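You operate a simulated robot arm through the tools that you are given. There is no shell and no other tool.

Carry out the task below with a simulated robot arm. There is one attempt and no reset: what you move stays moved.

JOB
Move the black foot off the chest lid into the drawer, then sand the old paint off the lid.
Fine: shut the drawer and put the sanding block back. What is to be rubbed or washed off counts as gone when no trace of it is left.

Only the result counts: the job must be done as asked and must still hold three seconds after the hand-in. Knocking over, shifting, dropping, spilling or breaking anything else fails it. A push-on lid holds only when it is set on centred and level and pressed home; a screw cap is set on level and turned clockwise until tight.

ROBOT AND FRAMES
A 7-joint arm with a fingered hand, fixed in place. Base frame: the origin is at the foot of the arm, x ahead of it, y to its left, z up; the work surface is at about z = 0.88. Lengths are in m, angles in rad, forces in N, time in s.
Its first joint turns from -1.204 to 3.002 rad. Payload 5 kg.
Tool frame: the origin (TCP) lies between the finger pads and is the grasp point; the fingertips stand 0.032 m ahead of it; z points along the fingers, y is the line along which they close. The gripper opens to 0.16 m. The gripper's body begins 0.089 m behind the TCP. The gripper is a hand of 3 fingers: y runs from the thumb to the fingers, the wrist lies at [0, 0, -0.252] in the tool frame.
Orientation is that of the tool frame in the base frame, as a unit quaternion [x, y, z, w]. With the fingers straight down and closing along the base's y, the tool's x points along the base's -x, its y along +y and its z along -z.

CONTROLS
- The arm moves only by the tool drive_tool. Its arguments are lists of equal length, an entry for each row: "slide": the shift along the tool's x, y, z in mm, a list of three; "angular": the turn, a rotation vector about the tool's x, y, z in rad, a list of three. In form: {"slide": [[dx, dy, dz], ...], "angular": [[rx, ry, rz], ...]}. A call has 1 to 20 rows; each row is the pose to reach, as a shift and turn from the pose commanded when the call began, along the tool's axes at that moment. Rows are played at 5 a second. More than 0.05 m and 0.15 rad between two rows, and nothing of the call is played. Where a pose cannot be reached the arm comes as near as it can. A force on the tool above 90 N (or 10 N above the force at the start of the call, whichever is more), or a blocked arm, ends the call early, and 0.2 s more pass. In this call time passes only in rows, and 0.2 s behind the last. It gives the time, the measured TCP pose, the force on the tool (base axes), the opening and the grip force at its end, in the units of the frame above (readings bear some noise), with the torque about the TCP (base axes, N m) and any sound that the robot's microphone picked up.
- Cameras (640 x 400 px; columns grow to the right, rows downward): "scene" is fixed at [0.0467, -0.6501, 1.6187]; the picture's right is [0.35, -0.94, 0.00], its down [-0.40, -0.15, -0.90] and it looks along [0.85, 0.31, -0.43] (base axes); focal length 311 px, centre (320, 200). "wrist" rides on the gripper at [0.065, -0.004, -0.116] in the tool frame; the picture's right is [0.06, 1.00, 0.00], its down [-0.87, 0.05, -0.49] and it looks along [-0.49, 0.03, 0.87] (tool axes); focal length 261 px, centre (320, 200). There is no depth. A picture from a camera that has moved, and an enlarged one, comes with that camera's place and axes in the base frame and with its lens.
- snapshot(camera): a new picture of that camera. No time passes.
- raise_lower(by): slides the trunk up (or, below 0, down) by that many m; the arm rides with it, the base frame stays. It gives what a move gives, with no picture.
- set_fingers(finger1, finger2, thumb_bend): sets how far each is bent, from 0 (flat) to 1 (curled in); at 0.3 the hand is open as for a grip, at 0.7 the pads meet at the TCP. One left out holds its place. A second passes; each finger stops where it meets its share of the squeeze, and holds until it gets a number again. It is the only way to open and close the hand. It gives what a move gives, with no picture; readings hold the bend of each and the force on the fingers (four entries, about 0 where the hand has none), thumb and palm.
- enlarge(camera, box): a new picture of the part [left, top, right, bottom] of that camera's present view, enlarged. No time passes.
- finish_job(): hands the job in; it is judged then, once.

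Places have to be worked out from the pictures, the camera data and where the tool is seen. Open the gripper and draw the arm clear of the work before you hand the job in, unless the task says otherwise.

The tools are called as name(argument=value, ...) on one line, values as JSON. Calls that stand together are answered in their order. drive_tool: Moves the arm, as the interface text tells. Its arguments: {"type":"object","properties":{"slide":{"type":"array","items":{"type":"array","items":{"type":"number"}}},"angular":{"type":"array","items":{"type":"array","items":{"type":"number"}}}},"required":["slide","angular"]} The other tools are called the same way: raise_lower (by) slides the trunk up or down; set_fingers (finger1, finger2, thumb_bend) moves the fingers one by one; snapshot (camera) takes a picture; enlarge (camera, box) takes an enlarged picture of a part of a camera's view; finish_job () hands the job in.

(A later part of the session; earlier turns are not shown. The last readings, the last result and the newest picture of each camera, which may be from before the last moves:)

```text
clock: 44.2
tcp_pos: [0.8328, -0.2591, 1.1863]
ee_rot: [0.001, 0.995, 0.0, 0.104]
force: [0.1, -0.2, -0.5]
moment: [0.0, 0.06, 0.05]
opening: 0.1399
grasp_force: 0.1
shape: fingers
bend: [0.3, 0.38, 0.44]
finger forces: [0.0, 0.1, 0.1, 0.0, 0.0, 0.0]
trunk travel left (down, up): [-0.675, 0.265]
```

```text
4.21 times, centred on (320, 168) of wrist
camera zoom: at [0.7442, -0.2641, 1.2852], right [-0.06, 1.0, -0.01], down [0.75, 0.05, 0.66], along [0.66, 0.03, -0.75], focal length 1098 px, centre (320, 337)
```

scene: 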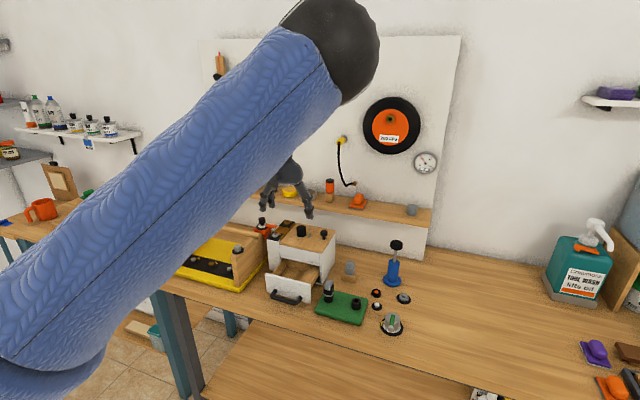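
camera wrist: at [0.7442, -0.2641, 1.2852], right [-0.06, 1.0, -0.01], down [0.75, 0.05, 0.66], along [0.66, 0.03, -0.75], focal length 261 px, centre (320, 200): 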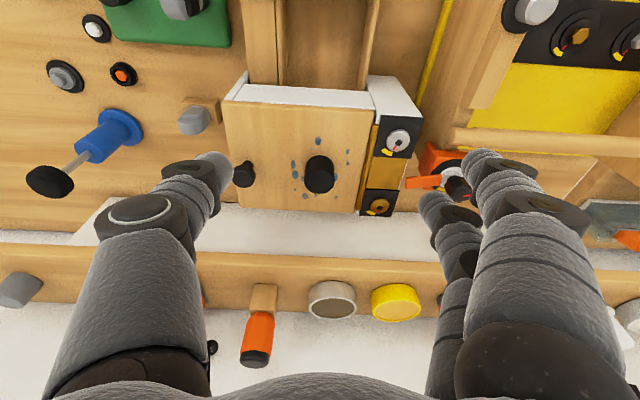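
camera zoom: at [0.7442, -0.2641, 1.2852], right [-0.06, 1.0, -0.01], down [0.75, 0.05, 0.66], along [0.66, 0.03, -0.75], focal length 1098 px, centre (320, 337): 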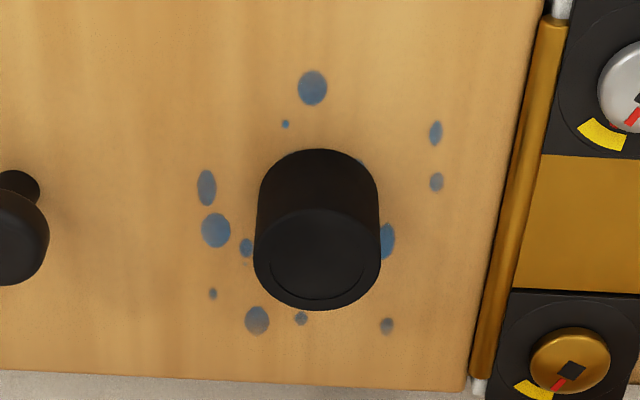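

The foot measures about 35 mm across and 30 mm tall, centred at (0.924, −0.257) on a lid at z≈1.02, with the knob at (0.926, −0.345). I'll straighten the tool to vertical, pre-close to about 70 mm to clear the knob, and move over the foot.

drive_tool(slide=[[0, 0, 0], [0, 0, 0]], angular=[[0, 0.1, 0], [0, 0.2, 0]])

set_fingers(finger1=0.54, finger2=0.54, thumb_bend=0.54)

drive_tool(slide=[[-30, 0, 8], [-60, 1, 16], [-91, 2, 26]], angular=[[0, 0, 0], [0, 0, 0], [0, 0, 0]])

snapshot(camera="wrist")

enlarge(camera="scene", box=[240, 160, 360, 270])

```text
clock: 44.9
tcp_pos: [0.8305, -0.2602, 1.187]
ee_rot: [0.001, 1.0, 0.001, 0.004]
force: [0.9, -0.3, -0.3]
moment: [-0.02, -0.02, 0.04]
opening: 0.14
grasp_force: 0.1
shape: fingers
bend: [0.3, 0.38, 0.44]
finger forces: [0.1, 0.1, 0.0, 0.0, 0.0, 0.0]
trunk travel left (down, up): [-0.675, 0.265]
```

```text
clock: 45.9
tcp_pos: [0.8311, -0.2599, 1.1877]
ee_rot: [0.0, 1.0, 0.001, 0.005]
force: [0.4, -0.2, -1.0]
moment: [0.0, -0.02, -0.01]
opening: 0.0718
grasp_force: 0.2
shape: fingers
bend: [0.54, 0.54, 0.54]
finger forces: [0.1, 0.0, 0.1, 0.1, 0.1, 0.0]
trunk travel left (down, up): [-0.675, 0.265]
```

```text
clock: 46.6
tcp_pos: [0.8852, -0.2807, 1.1464]
ee_rot: [0.0, 1.0, 0.007, 0.012]
force: [0.8, -0.9, -0.4]
moment: [0.02, 0.09, 0.0]
opening: 0.0718
grasp_force: 0.1
shape: fingers
bend: [0.54, 0.54, 0.54]
finger forces: [0.0, 0.0, 0.0, 0.0, 0.0, 0.1]
out of reach, approached as far as the arm can: row 1, 2, 3
trunk travel left (down, up): [-0.675, 0.265]
```

```text
taken
camera wrist: at [0.8171, -0.2874, 1.2599], right [-0.06, 1.0, 0.01], down [0.86, 0.05, 0.51], along [0.51, 0.04, -0.86], focal length 261 px, centre (320, 200)
```

wrist: 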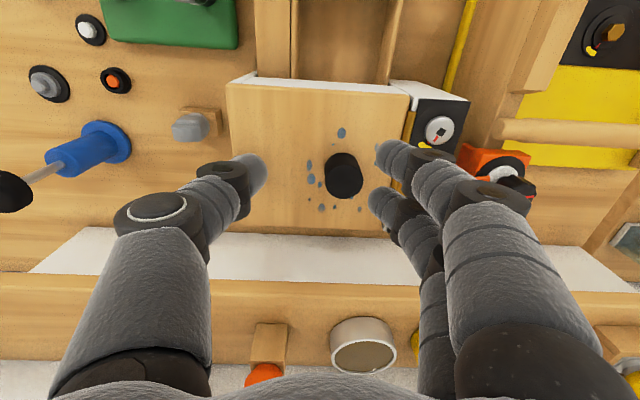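

```text
3.64 times, centred on (300, 215) of scene
camera zoom: at [0.0467, -0.6501, 1.6187], right [0.35, -0.94, 0.0], down [-0.4, -0.15, -0.9], along [0.85, 0.31, -0.43], focal length 1132 px, centre (393, 146)
```

zoom: 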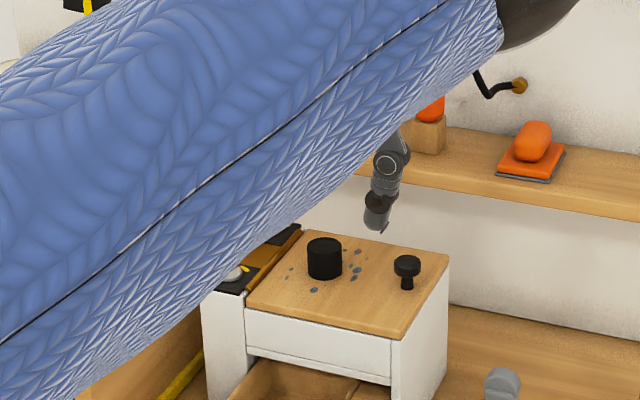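

Vertical at this height is just out of reach, so I'll raise the trunk 10 cm, since the wrist is well above the shoulder, and retry.

raise_lower(by=0.1)

drive_tool(slide=[[-13, 8, 35], [-26, 16, 70], [-39, 24, 105]], angular=[[0, 0, 0], [0, 0, 0], [0, 0, 0]])

snapshot(camera="wrist")

```text
clock: 48.0
tcp_pos: [0.8847, -0.2811, 1.2476]
ee_rot: [-0.001, 1.0, 0.008, 0.013]
force: [0.3, 0.6, 0.7]
moment: [0.02, 0.03, -0.02]
opening: 0.0719
grasp_force: 0.1
shape: fingers
bend: [0.54, 0.54, 0.54]
finger forces: [0.1, 0.0, 0.0, 0.0, 0.1, 0.1]
trunk travel left (down, up): [-0.775, 0.165]
```

```text
clock: 48.8
tcp_pos: [0.8954, -0.2773, 1.15]
ee_rot: [0.0, 1.0, 0.01, 0.015]
force: [0.5, -0.3, -0.8]
moment: [0.06, 0.02, 0.01]
opening: 0.0718
grasp_force: 0.1
shape: fingers
bend: [0.54, 0.54, 0.54]
finger forces: [0.0, 0.0, 0.0, 0.0, 0.0, 0.0]
out of reach, approached as far as the arm can: row 2, 3
trunk travel left (down, up): [-0.775, 0.165]
```

```text
taken
camera wrist: at [0.8259, -0.2836, 1.2634], right [-0.06, 1.0, 0.02], down [0.85, 0.04, 0.52], along [0.52, 0.05, -0.85], focal length 261 px, centre (320, 200)
```

wrist: 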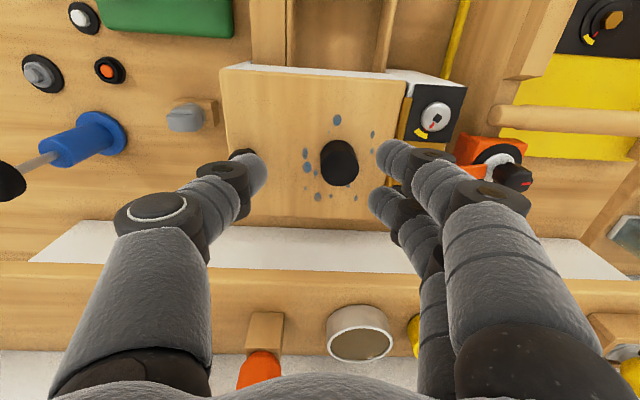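

Vertical reach ends at about x≈0.895, so I'll grasp the foot with a slight ~14° forward tilt instead, moving to a pre-grasp point just above it.

drive_tool(slide=[[0, 0, 0], [0, 0, 0]], angular=[[0, -0.11, 0], [0, -0.22, 0]])

drive_tool(slide=[[-5, 10, 20], [-11, 20, 44]], angular=[[0, 0, 0], [0, 0, 0]])

snapshot(camera="wrist")

enlarge(camera="scene", box=[240, 160, 360, 270])

```text
clock: 49.4
tcp_pos: [0.8929, -0.2769, 1.1512]
ee_rot: [0.001, 0.992, 0.008, 0.123]
force: [-0.1, 0.1, -0.8]
moment: [-0.01, 0.01, 0.0]
opening: 0.0715
grasp_force: 0.1
shape: fingers
bend: [0.54, 0.54, 0.54]
finger forces: [0.0, 0.0, 0.1, 0.0, 0.0, 0.0]
trunk travel left (down, up): [-0.775, 0.165]
```

```text
clock: 50.0
tcp_pos: [0.9152, -0.2573, 1.1089]
ee_rot: [0.001, 0.992, 0.008, 0.124]
force: [-0.1, -1.1, 0.4]
moment: [0.05, 0.04, 0.01]
opening: 0.0719
grasp_force: 0.1
shape: fingers
bend: [0.54, 0.54, 0.54]
finger forces: [0.1, 0.0, 0.0, 0.1, 0.1, 0.0]
trunk travel left (down, up): [-0.775, 0.165]
```

```text
taken
camera wrist: at [0.8245, -0.264, 1.205], right [-0.06, 1.0, 0.0], down [0.72, 0.04, 0.69], along [0.69, 0.04, -0.72], focal length 261 px, centre (320, 200)
```

wrist: 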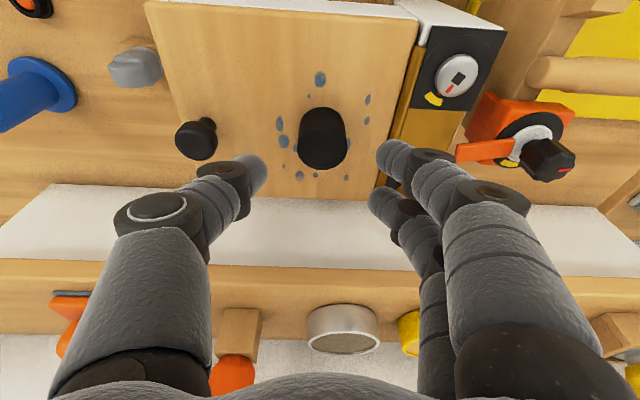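

```text
3.64 times, centred on (300, 215) of scene
camera zoom: at [0.0467, -0.6501, 1.6187], right [0.35, -0.94, 0.0], down [-0.4, -0.15, -0.9], along [0.85, 0.31, -0.43], focal length 1132 px, centre (393, 146)
```

zoom: 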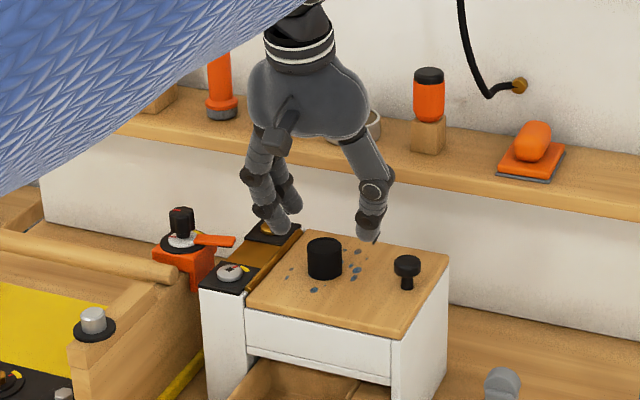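

Pre-grasp looks aligned. I'll enlarge to confirm the foot's centre before descending.

enlarge(camera="wrist", box=[230, 60, 430, 220])

```text
2.50 times, centred on (330, 140) of wrist
camera zoom: at [0.8245, -0.264, 1.205], right [-0.06, 1.0, 0.0], down [0.72, 0.04, 0.69], along [0.69, 0.04, -0.72], focal length 652 px, centre (295, 350)
```

zoom: 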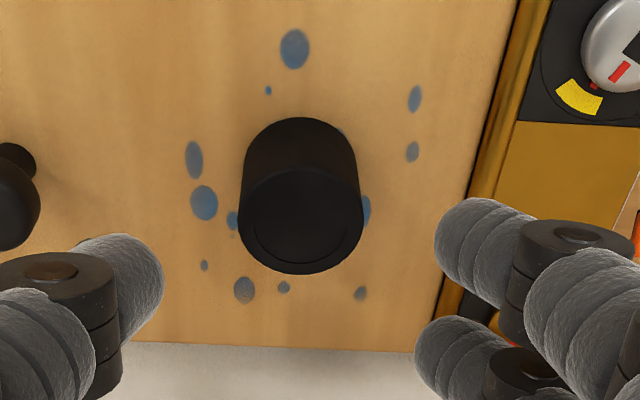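

The foot is centred at (0.923, −0.257), right under the grasp. I'll descend 45 mm.

drive_tool(slide=[[2, 0, 9], [4, 0, 18], [6, 0, 27], [8, 0, 36], [10.1, 0, 43.8]], angular=[[0, 0, 0], [0, 0, 0], [0, 0, 0], [0, 0, 0], [0, 0, 0]])

snapshot(camera="wrist")

enlarge(camera="scene", box=[250, 190, 350, 270])

```text
clock: 51.2
tcp_pos: [0.9141, -0.2545, 1.0702]
ee_rot: [0.001, 0.992, 0.009, 0.126]
force: [2.8, 0.6, 18.1]
moment: [0.82, 0.09, -0.09]
opening: 0.0709
grasp_force: 9.3
shape: fingers
bend: [0.56, 0.54, 0.54]
finger forces: [17.7, 0.0, 0.1, 0.0, 0.0, 0.1]
trunk travel left (down, up): [-0.775, 0.165]
```

```text
taken
camera wrist: at [0.8225, -0.2607, 1.165], right [-0.06, 1.0, 0.0], down [0.72, 0.04, 0.69], along [0.69, 0.04, -0.72], focal length 261 px, centre (320, 200)
```

wrist: 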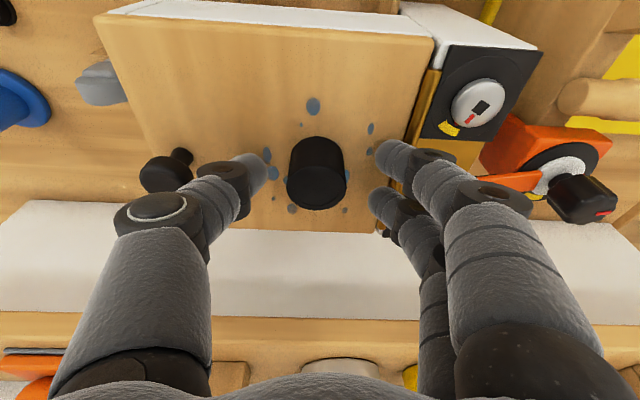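

```text
5.00 times, centred on (300, 230) of scene
camera zoom: at [0.0467, -0.6501, 1.6187], right [0.35, -0.94, 0.0], down [-0.4, -0.15, -0.9], along [0.85, 0.31, -0.43], focal length 1556 px, centre (420, 50)
```

zoom: 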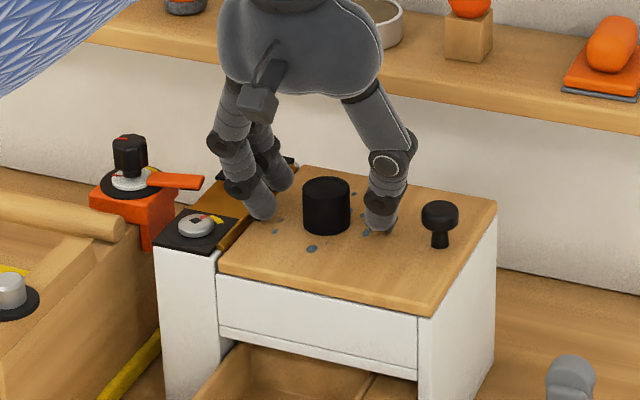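

Finger1's tip is just pressing the lid (18 N). I'll raise 9 mm so all tips are clear, then close on the foot.

drive_tool(slide=[[-1, -1, -4.5], [-2.2, -2, -8.8]], angular=[[0, 0, 0], [0, 0, 0]])

set_fingers(finger1=0.62, finger2=0.62, thumb_bend=0.6)

snapshot(camera="wrist")

enlarge(camera="scene", box=[250, 190, 350, 270])

```text
clock: 51.8
tcp_pos: [0.9132, -0.2561, 1.0743]
ee_rot: [0.001, 0.992, 0.007, 0.123]
force: [0.7, -0.4, -0.3]
moment: [0.03, -0.02, -0.01]
opening: 0.0719
grasp_force: 0.0
shape: fingers
bend: [0.54, 0.54, 0.54]
finger forces: [0.0, 0.1, 0.0, 0.1, 0.0, 0.0]
trunk travel left (down, up): [-0.775, 0.165]
```

```text
clock: 52.8
tcp_pos: [0.9144, -0.2578, 1.0754]
ee_rot: [0.0, 0.992, 0.008, 0.123]
force: [-0.5, 0.3, 0.1]
moment: [-0.01, -0.03, 0.02]
opening: 0.0443
grasp_force: 0.0
shape: fingers
bend: [0.62, 0.62, 0.6]
finger forces: [0.0, 0.1, 0.0, 0.0, 0.1, 0.0]
trunk travel left (down, up): [-0.775, 0.165]
```

```text
taken
camera wrist: at [0.8238, -0.2634, 1.1708], right [-0.06, 1.0, 0.0], down [0.72, 0.04, 0.69], along [0.69, 0.04, -0.72], focal length 261 px, centre (320, 200)
```

wrist: 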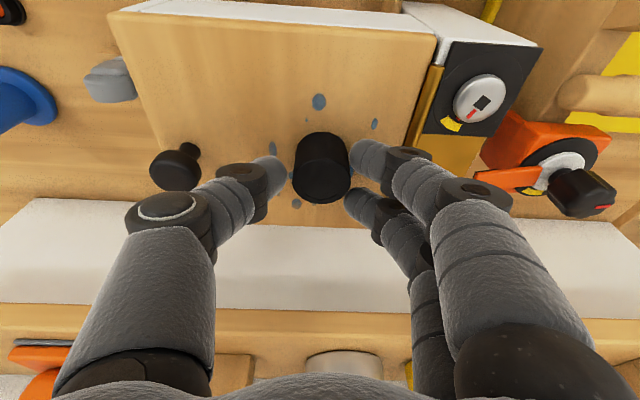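

```text
5.00 times, centred on (300, 230) of scene
camera zoom: at [0.0467, -0.6501, 1.6187], right [0.35, -0.94, 0.0], down [-0.4, -0.15, -0.9], along [0.85, 0.31, -0.43], focal length 1556 px, centre (420, 50)
```

zoom: 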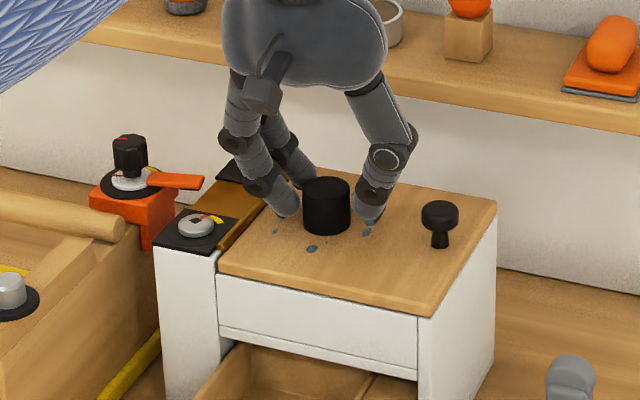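

The fingers surround the foot evenly. I'll close the grip fully onto it.

set_fingers(finger1=0.75, finger2=0.75, thumb_bend=0.75)

enlarge(camera="wrist", box=[220, 90, 440, 260])

enlarge(camera="scene", box=[250, 190, 350, 270])

```text
clock: 53.8
tcp_pos: [0.9151, -0.2571, 1.0761]
ee_rot: [0.001, 0.992, 0.008, 0.123]
force: [0.2, 0.5, -1.0]
moment: [0.0, 0.01, -0.03]
opening: 0.0339
grasp_force: 23.6
shape: fingers
bend: [0.69, 0.71, 0.66]
finger forces: [12.0, 11.0, 0.0, 0.0, 23.4, 0.0]
trunk travel left (down, up): [-0.775, 0.165]
```

```text
2.35 times, centred on (330, 175) of wrist
camera zoom: at [0.8239, -0.2634, 1.1708], right [-0.06, 1.0, 0.0], down [0.72, 0.04, 0.69], along [0.69, 0.04, -0.72], focal length 613 px, centre (296, 259)
```

zoom: 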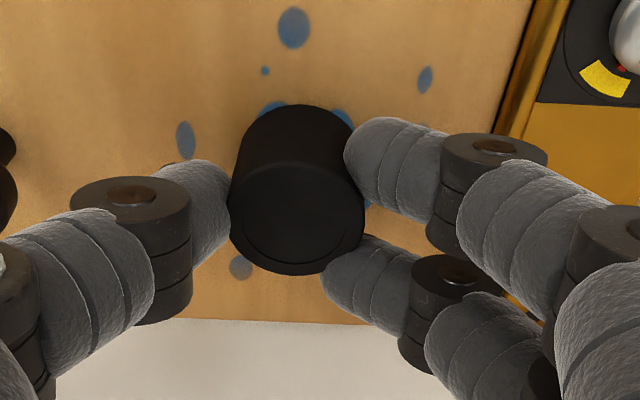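

```text
5.00 times, centred on (300, 230) of scene
camera zoom: at [0.0467, -0.6501, 1.6187], right [0.35, -0.94, 0.0], down [-0.4, -0.15, -0.9], along [0.85, 0.31, -0.43], focal length 1556 px, centre (420, 50)
```

zoom: 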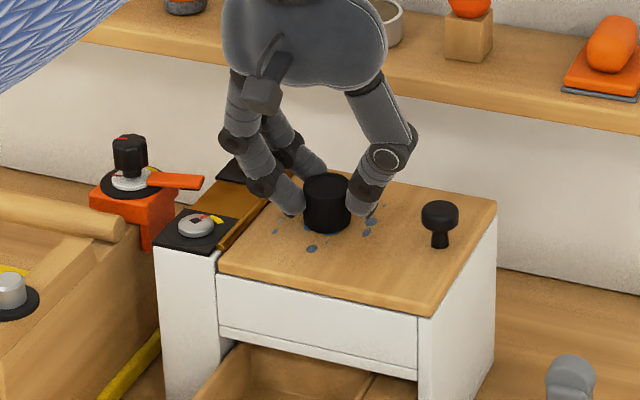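

The foot is gripped at 24 N. I'll lift it straight up 60 mm.

drive_tool(slide=[[-3.7, 0, -14.5], [-7.4, 0, -29], [-11.1, 0, -43.6], [-14.8, 0, -58.1]], angular=[[0, 0, 0], [0, 0, 0], [0, 0, 0], [0, 0, 0]])

snapshot(camera="wrist")

enlarge(camera="scene", box=[240, 170, 350, 270])

```text
clock: 54.8
tcp_pos: [0.916, -0.2583, 1.1343]
ee_rot: [0.001, 0.992, 0.007, 0.123]
force: [-0.1, 0.2, -0.7]
moment: [-0.02, 0.01, 0.0]
opening: 0.0338
grasp_force: 23.0
shape: fingers
bend: [0.69, 0.71, 0.66]
finger forces: [12.1, 11.2, 0.1, 0.0, 23.3, 0.1]
trunk travel left (down, up): [-0.775, 0.165]
```

```text
taken
camera wrist: at [0.8237, -0.2647, 1.2306], right [-0.06, 1.0, 0.0], down [0.72, 0.04, 0.69], along [0.69, 0.04, -0.72], focal length 261 px, centre (320, 200)
```

wrist: 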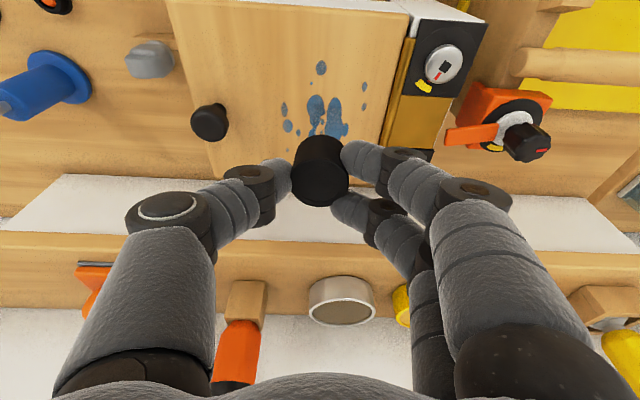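

```text
4.00 times, centred on (295, 220) of scene
camera zoom: at [0.0467, -0.6501, 1.6187], right [0.35, -0.94, 0.0], down [-0.4, -0.15, -0.9], along [0.85, 0.31, -0.43], focal length 1245 px, centre (420, 120)
```

zoom: 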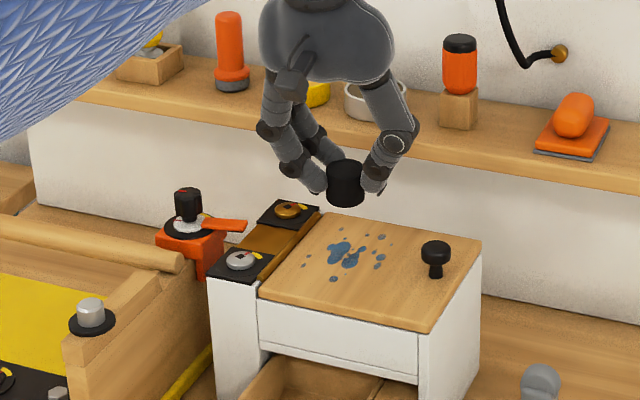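

The foot is lifted clear, and there's more paint underneath it. I'll carry it over the drawer to TCP (0.7975, −0.272) at the same height.

drive_tool(slide=[[28.7, -3.4, -7.3], [57.4, -6.8, -14.6], [86.1, -10.3, -21.9], [114.8, -13.7, -29.2]], angular=[[0, 0, 0], [0, 0, 0], [0, 0, 0], [0, 0, 0]])

snapshot(camera="wrist")

enlarge(camera="scene", box=[240, 190, 350, 310])

```text
clock: 55.8
tcp_pos: [0.7954, -0.2724, 1.1351]
ee_rot: [0.0, 0.992, 0.007, 0.123]
force: [-0.1, -0.5, -0.4]
moment: [0.0, -0.03, -0.03]
opening: 0.0337
grasp_force: 23.3
shape: fingers
bend: [0.69, 0.71, 0.66]
finger forces: [12.3, 11.4, 0.1, 0.1, 23.4, 0.1]
trunk travel left (down, up): [-0.775, 0.165]
```

```text
taken
camera wrist: at [0.7036, -0.2783, 1.2312], right [-0.06, 1.0, 0.0], down [0.72, 0.04, 0.69], along [0.69, 0.04, -0.72], focal length 261 px, centre (320, 200)
```

wrist: 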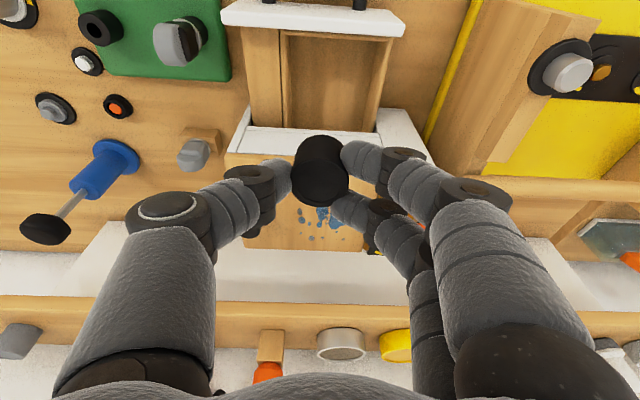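

```text
3.33 times, centred on (295, 250) of scene
camera zoom: at [0.0467, -0.6501, 1.6187], right [0.35, -0.94, 0.0], down [-0.4, -0.15, -0.9], along [0.85, 0.31, -0.43], focal length 1037 px, centre (403, 33)
```

zoom: 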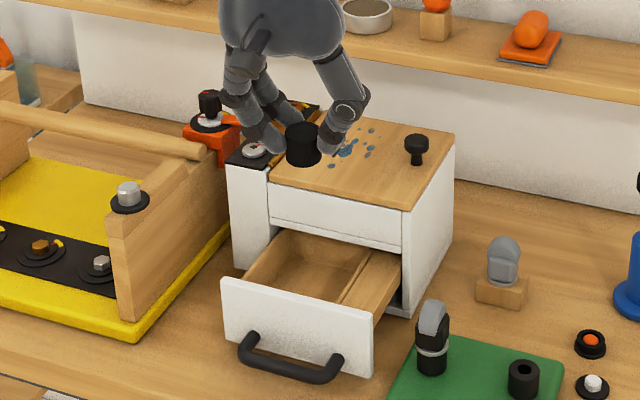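

I'll enlarge the drawer in the wrist view to fix the compartment centre before lowering.

enlarge(camera="wrist", box=[215, 0, 435, 165])

```text
2.42 times, centred on (325, 82) of wrist
camera zoom: at [0.7036, -0.2783, 1.2312], right [-0.06, 1.0, 0.0], down [0.72, 0.04, 0.69], along [0.69, 0.04, -0.72], focal length 632 px, centre (308, 485)
```

zoom: 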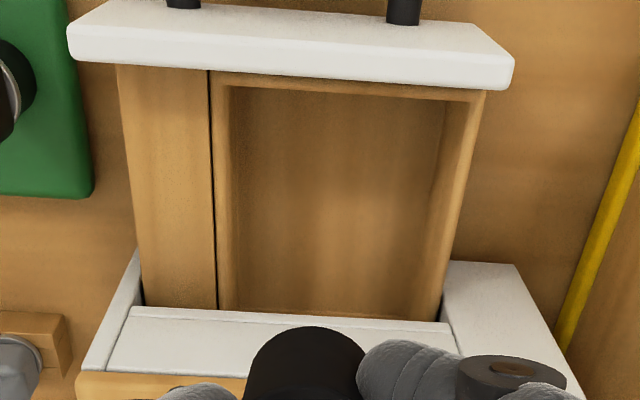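

By the wrist view, the compartment spans y≈−0.31 to −0.205 and x≈0.765–0.845. I'll shift to y≈−0.260 and lower 100 mm first.

drive_tool(slide=[[5.7, 3, 24.4], [11.4, 6, 48.7], [17, 9, 73], [22.7, 12, 97.4]], angular=[[0, 0, 0], [0, 0, 0], [0, 0, 0], [0, 0, 0]])

snapshot(camera="wrist")

enlarge(camera="scene", box=[240, 200, 350, 310])

```text
clock: 56.8
tcp_pos: [0.7984, -0.2592, 1.0342]
ee_rot: [0.001, 0.992, 0.008, 0.122]
force: [0.7, 0.5, 0.3]
moment: [0.0, -0.01, -0.02]
opening: 0.0336
grasp_force: 23.4
shape: fingers
bend: [0.69, 0.71, 0.66]
finger forces: [12.4, 11.8, 0.0, 0.0, 23.2, 0.0]
trunk travel left (down, up): [-0.775, 0.165]
```

```text
taken
camera wrist: at [0.7073, -0.2649, 1.1301], right [-0.06, 1.0, 0.0], down [0.72, 0.04, 0.69], along [0.69, 0.04, -0.72], focal length 261 px, centre (320, 200)
```

wrist: 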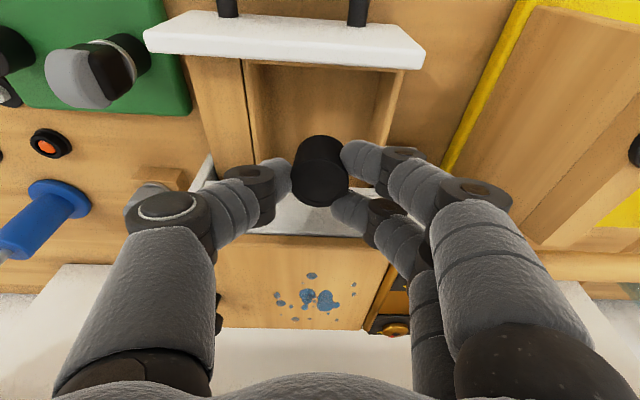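

```text
3.64 times, centred on (295, 255) of scene
camera zoom: at [0.0467, -0.6501, 1.6187], right [0.35, -0.94, 0.0], down [-0.4, -0.15, -0.9], along [0.85, 0.31, -0.43], focal length 1132 px, centre (411, 0)
```

zoom: 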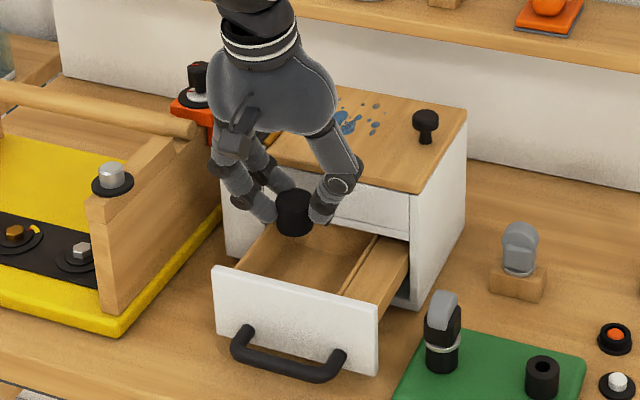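

The foot is centred over the compartment. I'll lower 68 mm.

drive_tool(slide=[[4.2, 0, 16.5], [8.4, 0, 33], [12.6, 0, 49.5], [16.6, 0, 66]], angular=[[0, 0, 0], [0, 0, 0], [0, 0, 0], [0, 0, 0]])

snapshot(camera="wrist")

enlarge(camera="scene", box=[250, 220, 340, 300])

```text
clock: 57.8
tcp_pos: [0.7983, -0.2582, 0.9665]
ee_rot: [0.001, 0.992, 0.008, 0.123]
force: [0.2, -0.2, -0.5]
moment: [0.0, 0.02, -0.02]
opening: 0.0339
grasp_force: 24.1
shape: fingers
bend: [0.69, 0.71, 0.66]
finger forces: [12.6, 12.0, 0.0, 0.0, 23.3, 0.1]
trunk travel left (down, up): [-0.775, 0.165]
```

```text
taken
camera wrist: at [0.7076, -0.2643, 1.0622], right [-0.06, 1.0, 0.0], down [0.72, 0.04, 0.69], along [0.69, 0.04, -0.72], focal length 261 px, centre (320, 200)
```

wrist: 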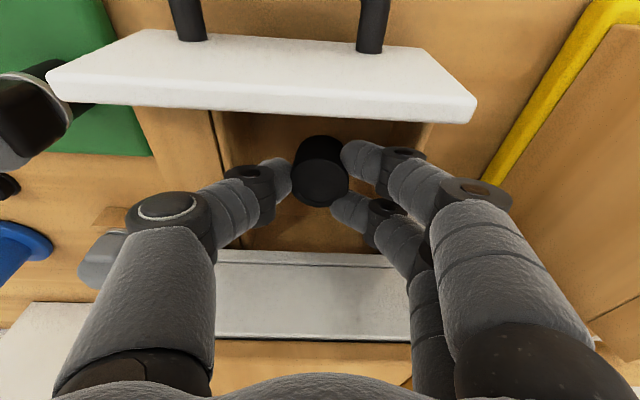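

```text
5.00 times, centred on (295, 260) of scene
camera zoom: at [0.0467, -0.6501, 1.6187], right [0.35, -0.94, 0.0], down [-0.4, -0.15, -0.9], along [0.85, 0.31, -0.43], focal length 1556 px, centre (445, -100)
```

zoom: 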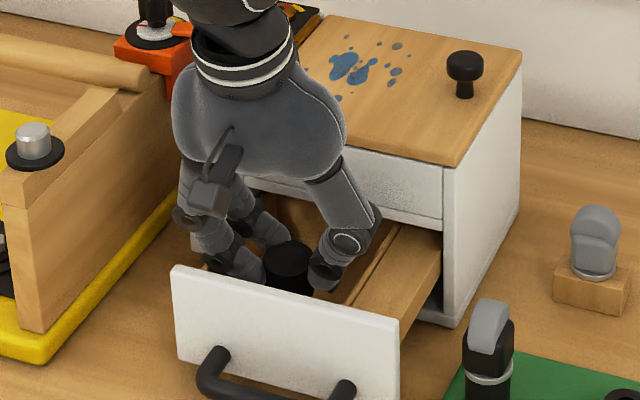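

No contact yet; the foot bottom should be around 0.911. I'll lower in small steps until I feel the drawer floor.

drive_tool(slide=[[0.7, 0, 3], [1.5, 0, 6]], angular=[[0, 0, 0], [0, 0, 0]])

drive_tool(slide=[[0.5, 0, 2], [1, 0, 4]], angular=[[0, 0, 0], [0, 0, 0]])

```text
clock: 58.4
tcp_pos: [0.7988, -0.2572, 0.9619]
ee_rot: [0.001, 0.992, 0.007, 0.122]
force: [0.6, -0.4, 0.1]
moment: [-0.02, -0.01, -0.01]
opening: 0.0336
grasp_force: 23.8
shape: fingers
bend: [0.69, 0.71, 0.66]
finger forces: [12.6, 12.0, 0.1, 0.0, 23.3, 0.0]
trunk travel left (down, up): [-0.775, 0.165]
```

```text
clock: 59.0
tcp_pos: [0.7985, -0.2572, 0.9577]
ee_rot: [0.001, 0.992, 0.007, 0.123]
force: [0.5, -1.6, 1.7]
moment: [0.08, 0.04, 0.01]
opening: 0.0335
grasp_force: 25.5
shape: fingers
bend: [0.69, 0.71, 0.66]
finger forces: [16.0, 11.8, 0.0, 0.1, 23.7, 0.1]
trunk travel left (down, up): [-0.775, 0.165]
```

A slight contact on finger1's side (left wall). I'll shift 3 mm right and go down 3 mm more.

drive_tool(slide=[[0, -3, 0], [0.8, -3, 3]], angular=[[0, 0, 0], [0, 0, 0]])

```text
clock: 59.6
tcp_pos: [0.7981, -0.2606, 0.954]
ee_rot: [0.001, 0.992, 0.007, 0.122]
force: [0.1, 0.6, 0.3]
moment: [-0.01, -0.06, 0.03]
opening: 0.0336
grasp_force: 24.0
shape: fingers
bend: [0.69, 0.71, 0.66]
finger forces: [12.6, 12.0, 0.1, 0.0, 23.2, 0.1]
trunk travel left (down, up): [-0.775, 0.165]
```

Clear again. I'll lower another 4 mm to look for the floor.

drive_tool(slide=[[0.5, 0, 2], [1, 0, 4]], angular=[[0, 0, 0], [0, 0, 0]])

enlarge(camera="scene", box=[250, 220, 340, 300])

enlarge(camera="wrist", box=[200, 90, 460, 270])

```text
clock: 60.2
tcp_pos: [0.7982, -0.2597, 0.9504]
ee_rot: [0.0, 0.992, 0.008, 0.124]
force: [-1.1, -0.4, 7.6]
moment: [-0.06, 0.05, 0.07]
opening: 0.0339
grasp_force: 31.5
shape: fingers
bend: [0.69, 0.71, 0.67]
finger forces: [19.8, 12.3, 0.0, 0.1, 30.9, 0.1]
trunk travel left (down, up): [-0.775, 0.165]
```

```text
5.00 times, centred on (295, 260) of scene
camera zoom: at [0.0467, -0.6501, 1.6187], right [0.35, -0.94, 0.0], down [-0.4, -0.15, -0.9], along [0.85, 0.31, -0.43], focal length 1556 px, centre (445, -100)
```

zoom: 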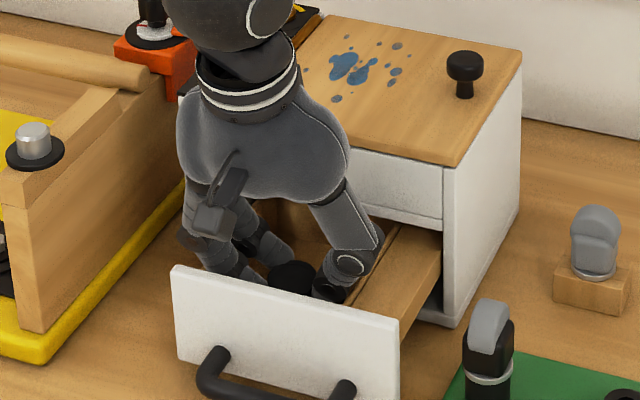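

```text
2.22 times, centred on (330, 180) of wrist
camera zoom: at [0.7073, -0.2663, 1.046], right [-0.06, 1.0, 0.0], down [0.72, 0.04, 0.69], along [0.69, 0.04, -0.72], focal length 579 px, centre (298, 244)
```

zoom: 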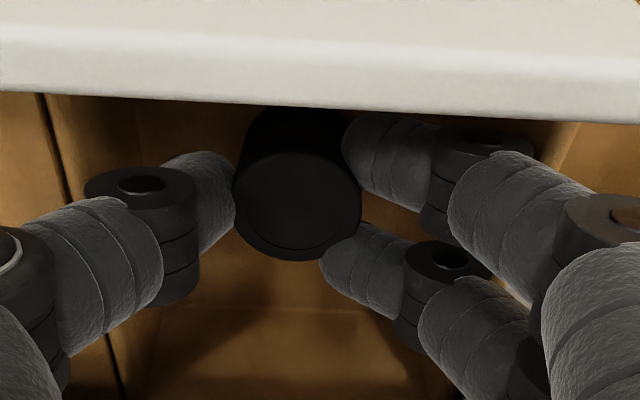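

I feel about 7.6 N upward, so the foot is at or very near the floor (bottom ≈0.895). I'll release with a small opening.

set_fingers(finger1=0.66, finger2=0.67, thumb_bend=0.63)

enlarge(camera="wrist", box=[200, 90, 460, 270])

```text
clock: 61.2
tcp_pos: [0.7981, -0.2594, 0.9499]
ee_rot: [0.001, 0.992, 0.007, 0.124]
force: [4.0, 4.0, 16.6]
moment: [-0.29, 0.04, 0.11]
opening: 0.0351
grasp_force: 20.5
shape: fingers
bend: [0.64, 0.66, 0.63]
finger forces: [14.5, 3.4, 0.0, 0.1, 22.3, 0.1]
trunk travel left (down, up): [-0.775, 0.165]
```

```text
2.22 times, centred on (330, 180) of wrist
camera zoom: at [0.7071, -0.2656, 1.0463], right [-0.06, 1.0, 0.0], down [0.72, 0.04, 0.69], along [0.69, 0.04, -0.72], focal length 579 px, centre (298, 244)
```

zoom: 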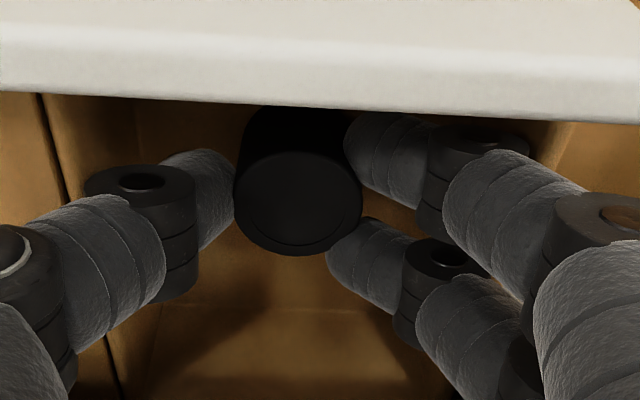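

The knuckles are pressing on the walls and limit the opening. I'll raise 5 mm and open a bit more.

drive_tool(slide=[[-0.6, 0, -2.5], [-1.2, 0, -5]], angular=[[0, 0, 0], [0, 0, 0]])

set_fingers(finger1=0.64, finger2=0.65, thumb_bend=0.61)

enlarge(camera="wrist", box=[200, 90, 460, 270])

```text
clock: 61.8
tcp_pos: [0.7976, -0.2618, 0.9556]
ee_rot: [0.001, 0.992, 0.007, 0.123]
force: [-1.1, 3.3, 0.5]
moment: [0.02, 0.03, -0.02]
opening: 0.036
grasp_force: 7.4
shape: fingers
bend: [0.64, 0.65, 0.63]
finger forces: [3.4, 3.2, 0.0, 0.0, 7.7, 0.0]
trunk travel left (down, up): [-0.775, 0.165]
```

```text
clock: 62.8
tcp_pos: [0.7979, -0.2613, 0.9553]
ee_rot: [0.0, 0.992, 0.008, 0.123]
force: [-0.5, 2.7, 0.8]
moment: [-0.04, 0.04, -0.07]
opening: 0.0374
grasp_force: 4.0
shape: fingers
bend: [0.63, 0.65, 0.62]
finger forces: [1.6, 1.6, 0.1, 0.1, 4.7, 0.0]
trunk travel left (down, up): [-0.775, 0.165]
```

```text
2.22 times, centred on (330, 180) of wrist
camera zoom: at [0.7071, -0.2667, 1.0506], right [-0.06, 1.0, 0.0], down [0.72, 0.04, 0.69], along [0.69, 0.04, -0.72], focal length 579 px, centre (298, 244)
```

zoom: 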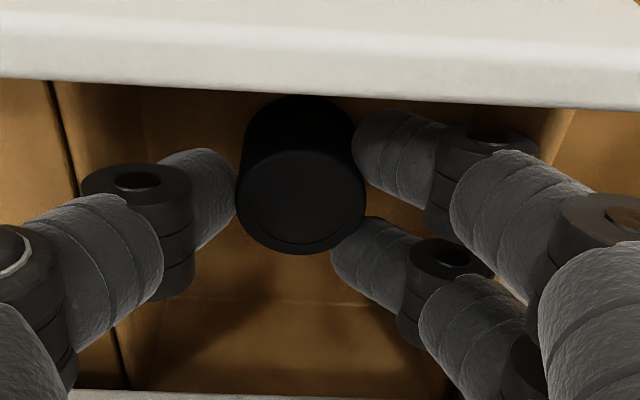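

The opening is now 37 mm against the ~34.5 mm foot. I'll raise 10 mm and see whether the foot stays behind.

drive_tool(slide=[[-0.6, 1, -2.5], [-1.2, 1, -5], [-1.8, 1, -7.5], [-2.5, 1, -10]], angular=[[0, 0, 0], [0, 0, 0], [0, 0, 0], [0, 0, 0]])

enlarge(camera="wrist", box=[200, 90, 460, 270])

enlarge(camera="scene", box=[250, 220, 340, 300])

```text
clock: 63.8
tcp_pos: [0.7982, -0.2594, 0.9655]
ee_rot: [0.001, 0.992, 0.008, 0.123]
force: [-0.2, -0.3, -0.5]
moment: [-0.02, 0.04, -0.01]
opening: 0.039
grasp_force: 0.2
shape: fingers
bend: [0.64, 0.65, 0.61]
finger forces: [0.4, 0.3, 0.0, 0.1, 0.3, 0.0]
trunk travel left (down, up): [-0.775, 0.165]
```

```text
2.22 times, centred on (330, 180) of wrist
camera zoom: at [0.7071, -0.2657, 1.0608], right [-0.06, 1.0, 0.0], down [0.72, 0.04, 0.69], along [0.69, 0.04, -0.72], focal length 579 px, centre (298, 244)
```

zoom: 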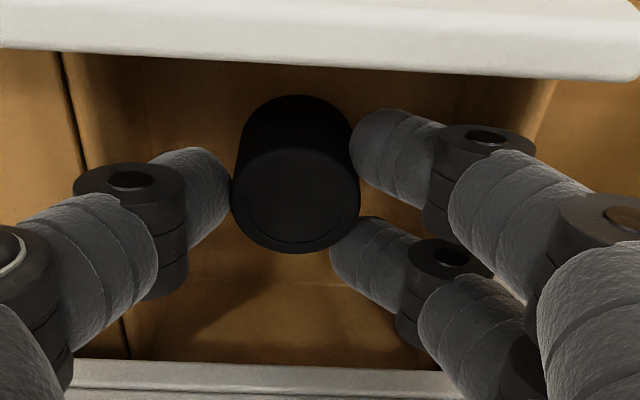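

```text
5.00 times, centred on (295, 260) of scene
camera zoom: at [0.0467, -0.6501, 1.6187], right [0.35, -0.94, 0.0], down [-0.4, -0.15, -0.9], along [0.85, 0.31, -0.43], focal length 1556 px, centre (445, -100)
```

zoom: 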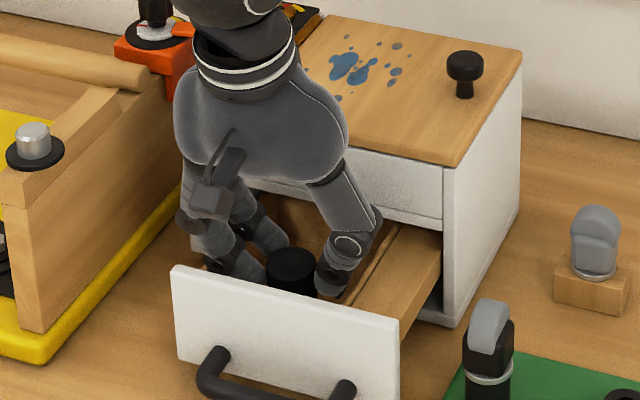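

The foot came up with the hand, held by the lightest touch. I'll lower 4 mm, keeping the knuckles clear of the walls, and open a bit wider so it settles the last few mm onto the floor.

drive_tool(slide=[[0.5, 0, 2], [1, 0, 4]], angular=[[0, 0, 0], [0, 0, 0]])

set_fingers(finger1=0.61, finger2=0.61, thumb_bend=0.59)

enlarge(camera="wrist", box=[200, 90, 460, 270])

enlarge(camera="scene", box=[250, 220, 340, 300])

```text
clock: 64.4
tcp_pos: [0.7988, -0.261, 0.961]
ee_rot: [0.001, 0.993, 0.008, 0.122]
force: [-0.1, -0.2, 0.0]
moment: [-0.01, -0.02, 0.0]
opening: 0.039
grasp_force: 0.4
shape: fingers
bend: [0.64, 0.65, 0.61]
finger forces: [0.5, 0.3, 0.0, 0.1, 0.4, 0.0]
trunk travel left (down, up): [-0.775, 0.165]
```

```text
clock: 65.4
tcp_pos: [0.7987, -0.2591, 0.962]
ee_rot: [0.001, 0.992, 0.007, 0.123]
force: [-0.4, 0.4, 0.4]
moment: [0.02, 0.0, 0.04]
opening: 0.0459
grasp_force: 1.0
shape: fingers
bend: [0.61, 0.61, 0.59]
finger forces: [0.5, 0.1, 0.1, 0.0, 1.0, 0.1]
trunk travel left (down, up): [-0.775, 0.165]
```

```text
2.22 times, centred on (330, 180) of wrist
camera zoom: at [0.7073, -0.2655, 1.0565], right [-0.06, 1.0, 0.0], down [0.72, 0.04, 0.69], along [0.69, 0.04, -0.72], focal length 579 px, centre (298, 244)
```

zoom: 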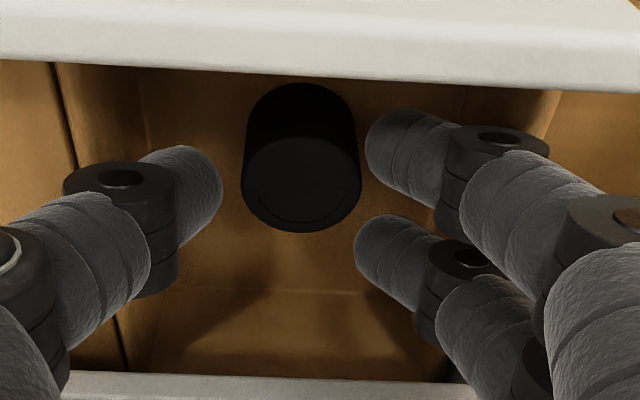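

```text
5.00 times, centred on (295, 260) of scene
camera zoom: at [0.0467, -0.6501, 1.6187], right [0.35, -0.94, 0.0], down [-0.4, -0.15, -0.9], along [0.85, 0.31, -0.43], focal length 1556 px, centre (445, -100)
```

zoom: 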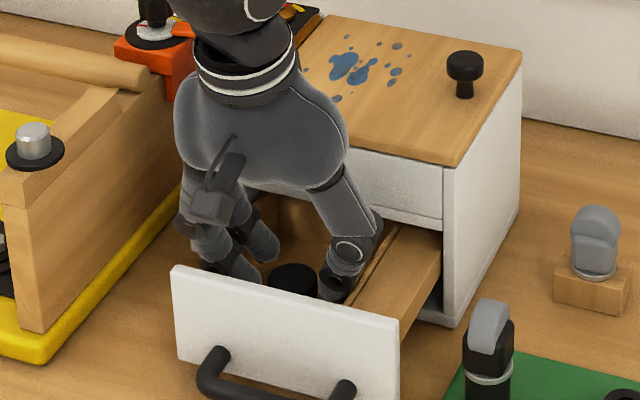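

The foot is released and stands upright on the drawer floor. I'll raise the hand straight up clear of the drawer.

drive_tool(slide=[[-2.5, 0, -10], [-7.5, 0, -30], [-16, 0, -63], [-25, 0, -97], [-37, 0, -145]], angular=[[0, 0, 0], [0, 0, 0], [0, 0, 0], [0, 0, 0], [0, 0, 0]])

snapshot(camera="wrist")

enlarge(camera="scene", box=[240, 190, 350, 310])

```text
clock: 66.6
tcp_pos: [0.7978, -0.2599, 1.1123]
ee_rot: [0.001, 0.992, 0.007, 0.124]
force: [-0.9, -0.7, 0.6]
moment: [-0.02, 0.0, -0.01]
opening: 0.0469
grasp_force: 0.1
shape: fingers
bend: [0.61, 0.61, 0.59]
finger forces: [0.1, 0.0, 0.1, 0.1, 0.1, 0.1]
trunk travel left (down, up): [-0.775, 0.165]
```

```text
taken
camera wrist: at [0.7058, -0.2667, 1.2078], right [-0.06, 1.0, 0.0], down [0.72, 0.04, 0.69], along [0.69, 0.04, -0.72], focal length 261 px, centre (320, 200)
```

wrist: 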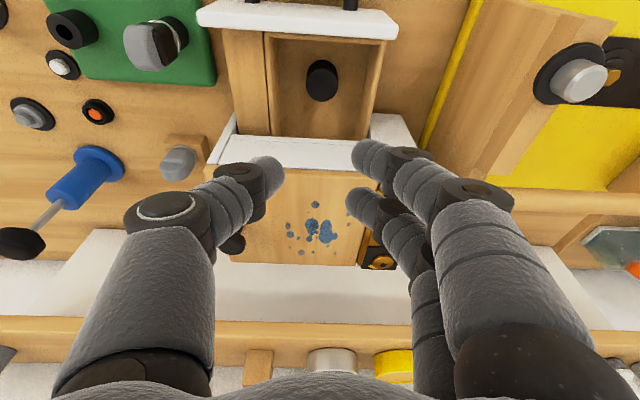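

```text
3.33 times, centred on (295, 250) of scene
camera zoom: at [0.0467, -0.6501, 1.6187], right [0.35, -0.94, 0.0], down [-0.4, -0.15, -0.9], along [0.85, 0.31, -0.43], focal length 1037 px, centre (403, 33)
```

zoom: 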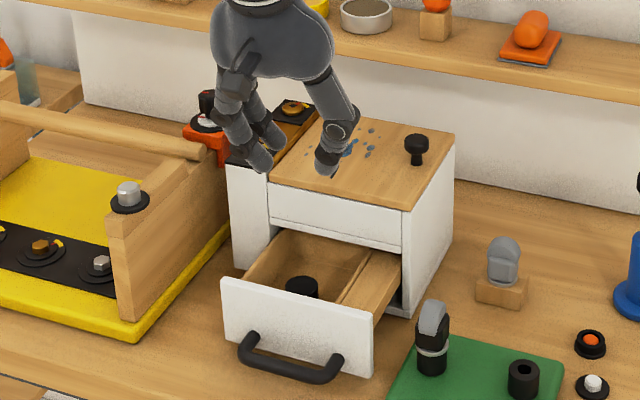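

The foot is in the drawer. To shut it, I'll make a closed fist, move in front of the drawer at x≈0.66, and come down to panel height above the handle bar.

set_fingers(finger1=0.7, finger2=0.7, thumb_bend=0.7)

drive_tool(slide=[[33, -6, -8], [65, -12, -17], [98, -17, -25], [131, -23, -33]], angular=[[0, 0, 0], [0, 0, 0], [0, 0, 0], [0, 0, 0]])

drive_tool(slide=[[9, 0, 36], [18, 0, 71], [27, 0, 107], [36, 0, 142]], angular=[[0, 0, 0], [0, 0, 0], [0, 0, 0], [0, 0, 0]])

snapshot(camera="wrist")

enlarge(camera="scene", box=[230, 200, 350, 320])

```text
clock: 67.6
tcp_pos: [0.7991, -0.2627, 1.1113]
ee_rot: [0.001, 0.992, 0.008, 0.123]
force: [0.0, -0.3, -0.1]
moment: [-0.02, 0.01, -0.04]
opening: 0.013
grasp_force: 0.0
shape: fingers
bend: [0.7, 0.7, 0.7]
finger forces: [0.1, 0.0, 0.0, 0.1, 0.0, 0.0]
trunk travel left (down, up): [-0.775, 0.165]
```

```text
clock: 68.6
tcp_pos: [0.6627, -0.2853, 1.1124]
ee_rot: [0.001, 0.992, 0.007, 0.123]
force: [-0.3, -0.7, 0.9]
moment: [-0.02, -0.05, 0.01]
opening: 0.0126
grasp_force: 0.1
shape: fingers
bend: [0.7, 0.7, 0.7]
finger forces: [0.0, 0.1, 0.1, 0.0, 0.0, 0.0]
trunk travel left (down, up): [-0.775, 0.165]
```

```text
clock: 69.6
tcp_pos: [0.6636, -0.2824, 0.9635]
ee_rot: [0.001, 0.992, 0.008, 0.123]
force: [0.4, 0.4, -0.1]
moment: [0.02, -0.01, -0.01]
opening: 0.0127
grasp_force: 0.1
shape: fingers
bend: [0.7, 0.7, 0.7]
finger forces: [0.1, 0.0, 0.0, 0.0, 0.0, 0.0]
trunk travel left (down, up): [-0.775, 0.165]
```

```text
taken
camera wrist: at [0.573, -0.289, 1.0593], right [-0.06, 1.0, 0.0], down [0.72, 0.04, 0.69], along [0.69, 0.04, -0.72], focal length 261 px, centre (320, 200)
```

wrist: 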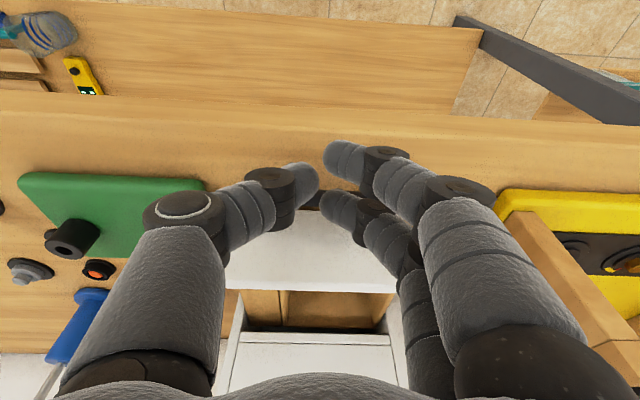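

```text
3.33 times, centred on (290, 260) of scene
camera zoom: at [0.0467, -0.6501, 1.6187], right [0.35, -0.94, 0.0], down [-0.4, -0.15, -0.9], along [0.85, 0.31, -0.43], focal length 1037 px, centre (420, 0)
```

zoom: 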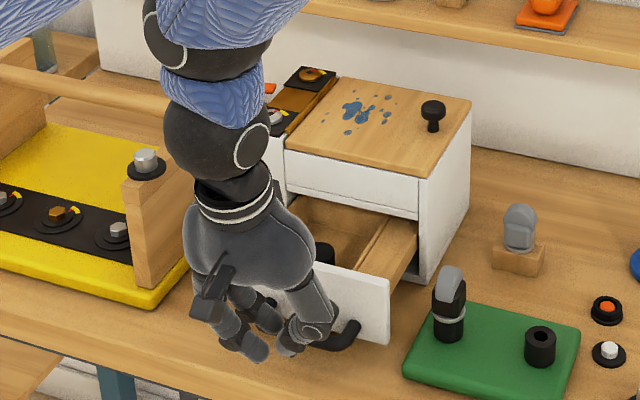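

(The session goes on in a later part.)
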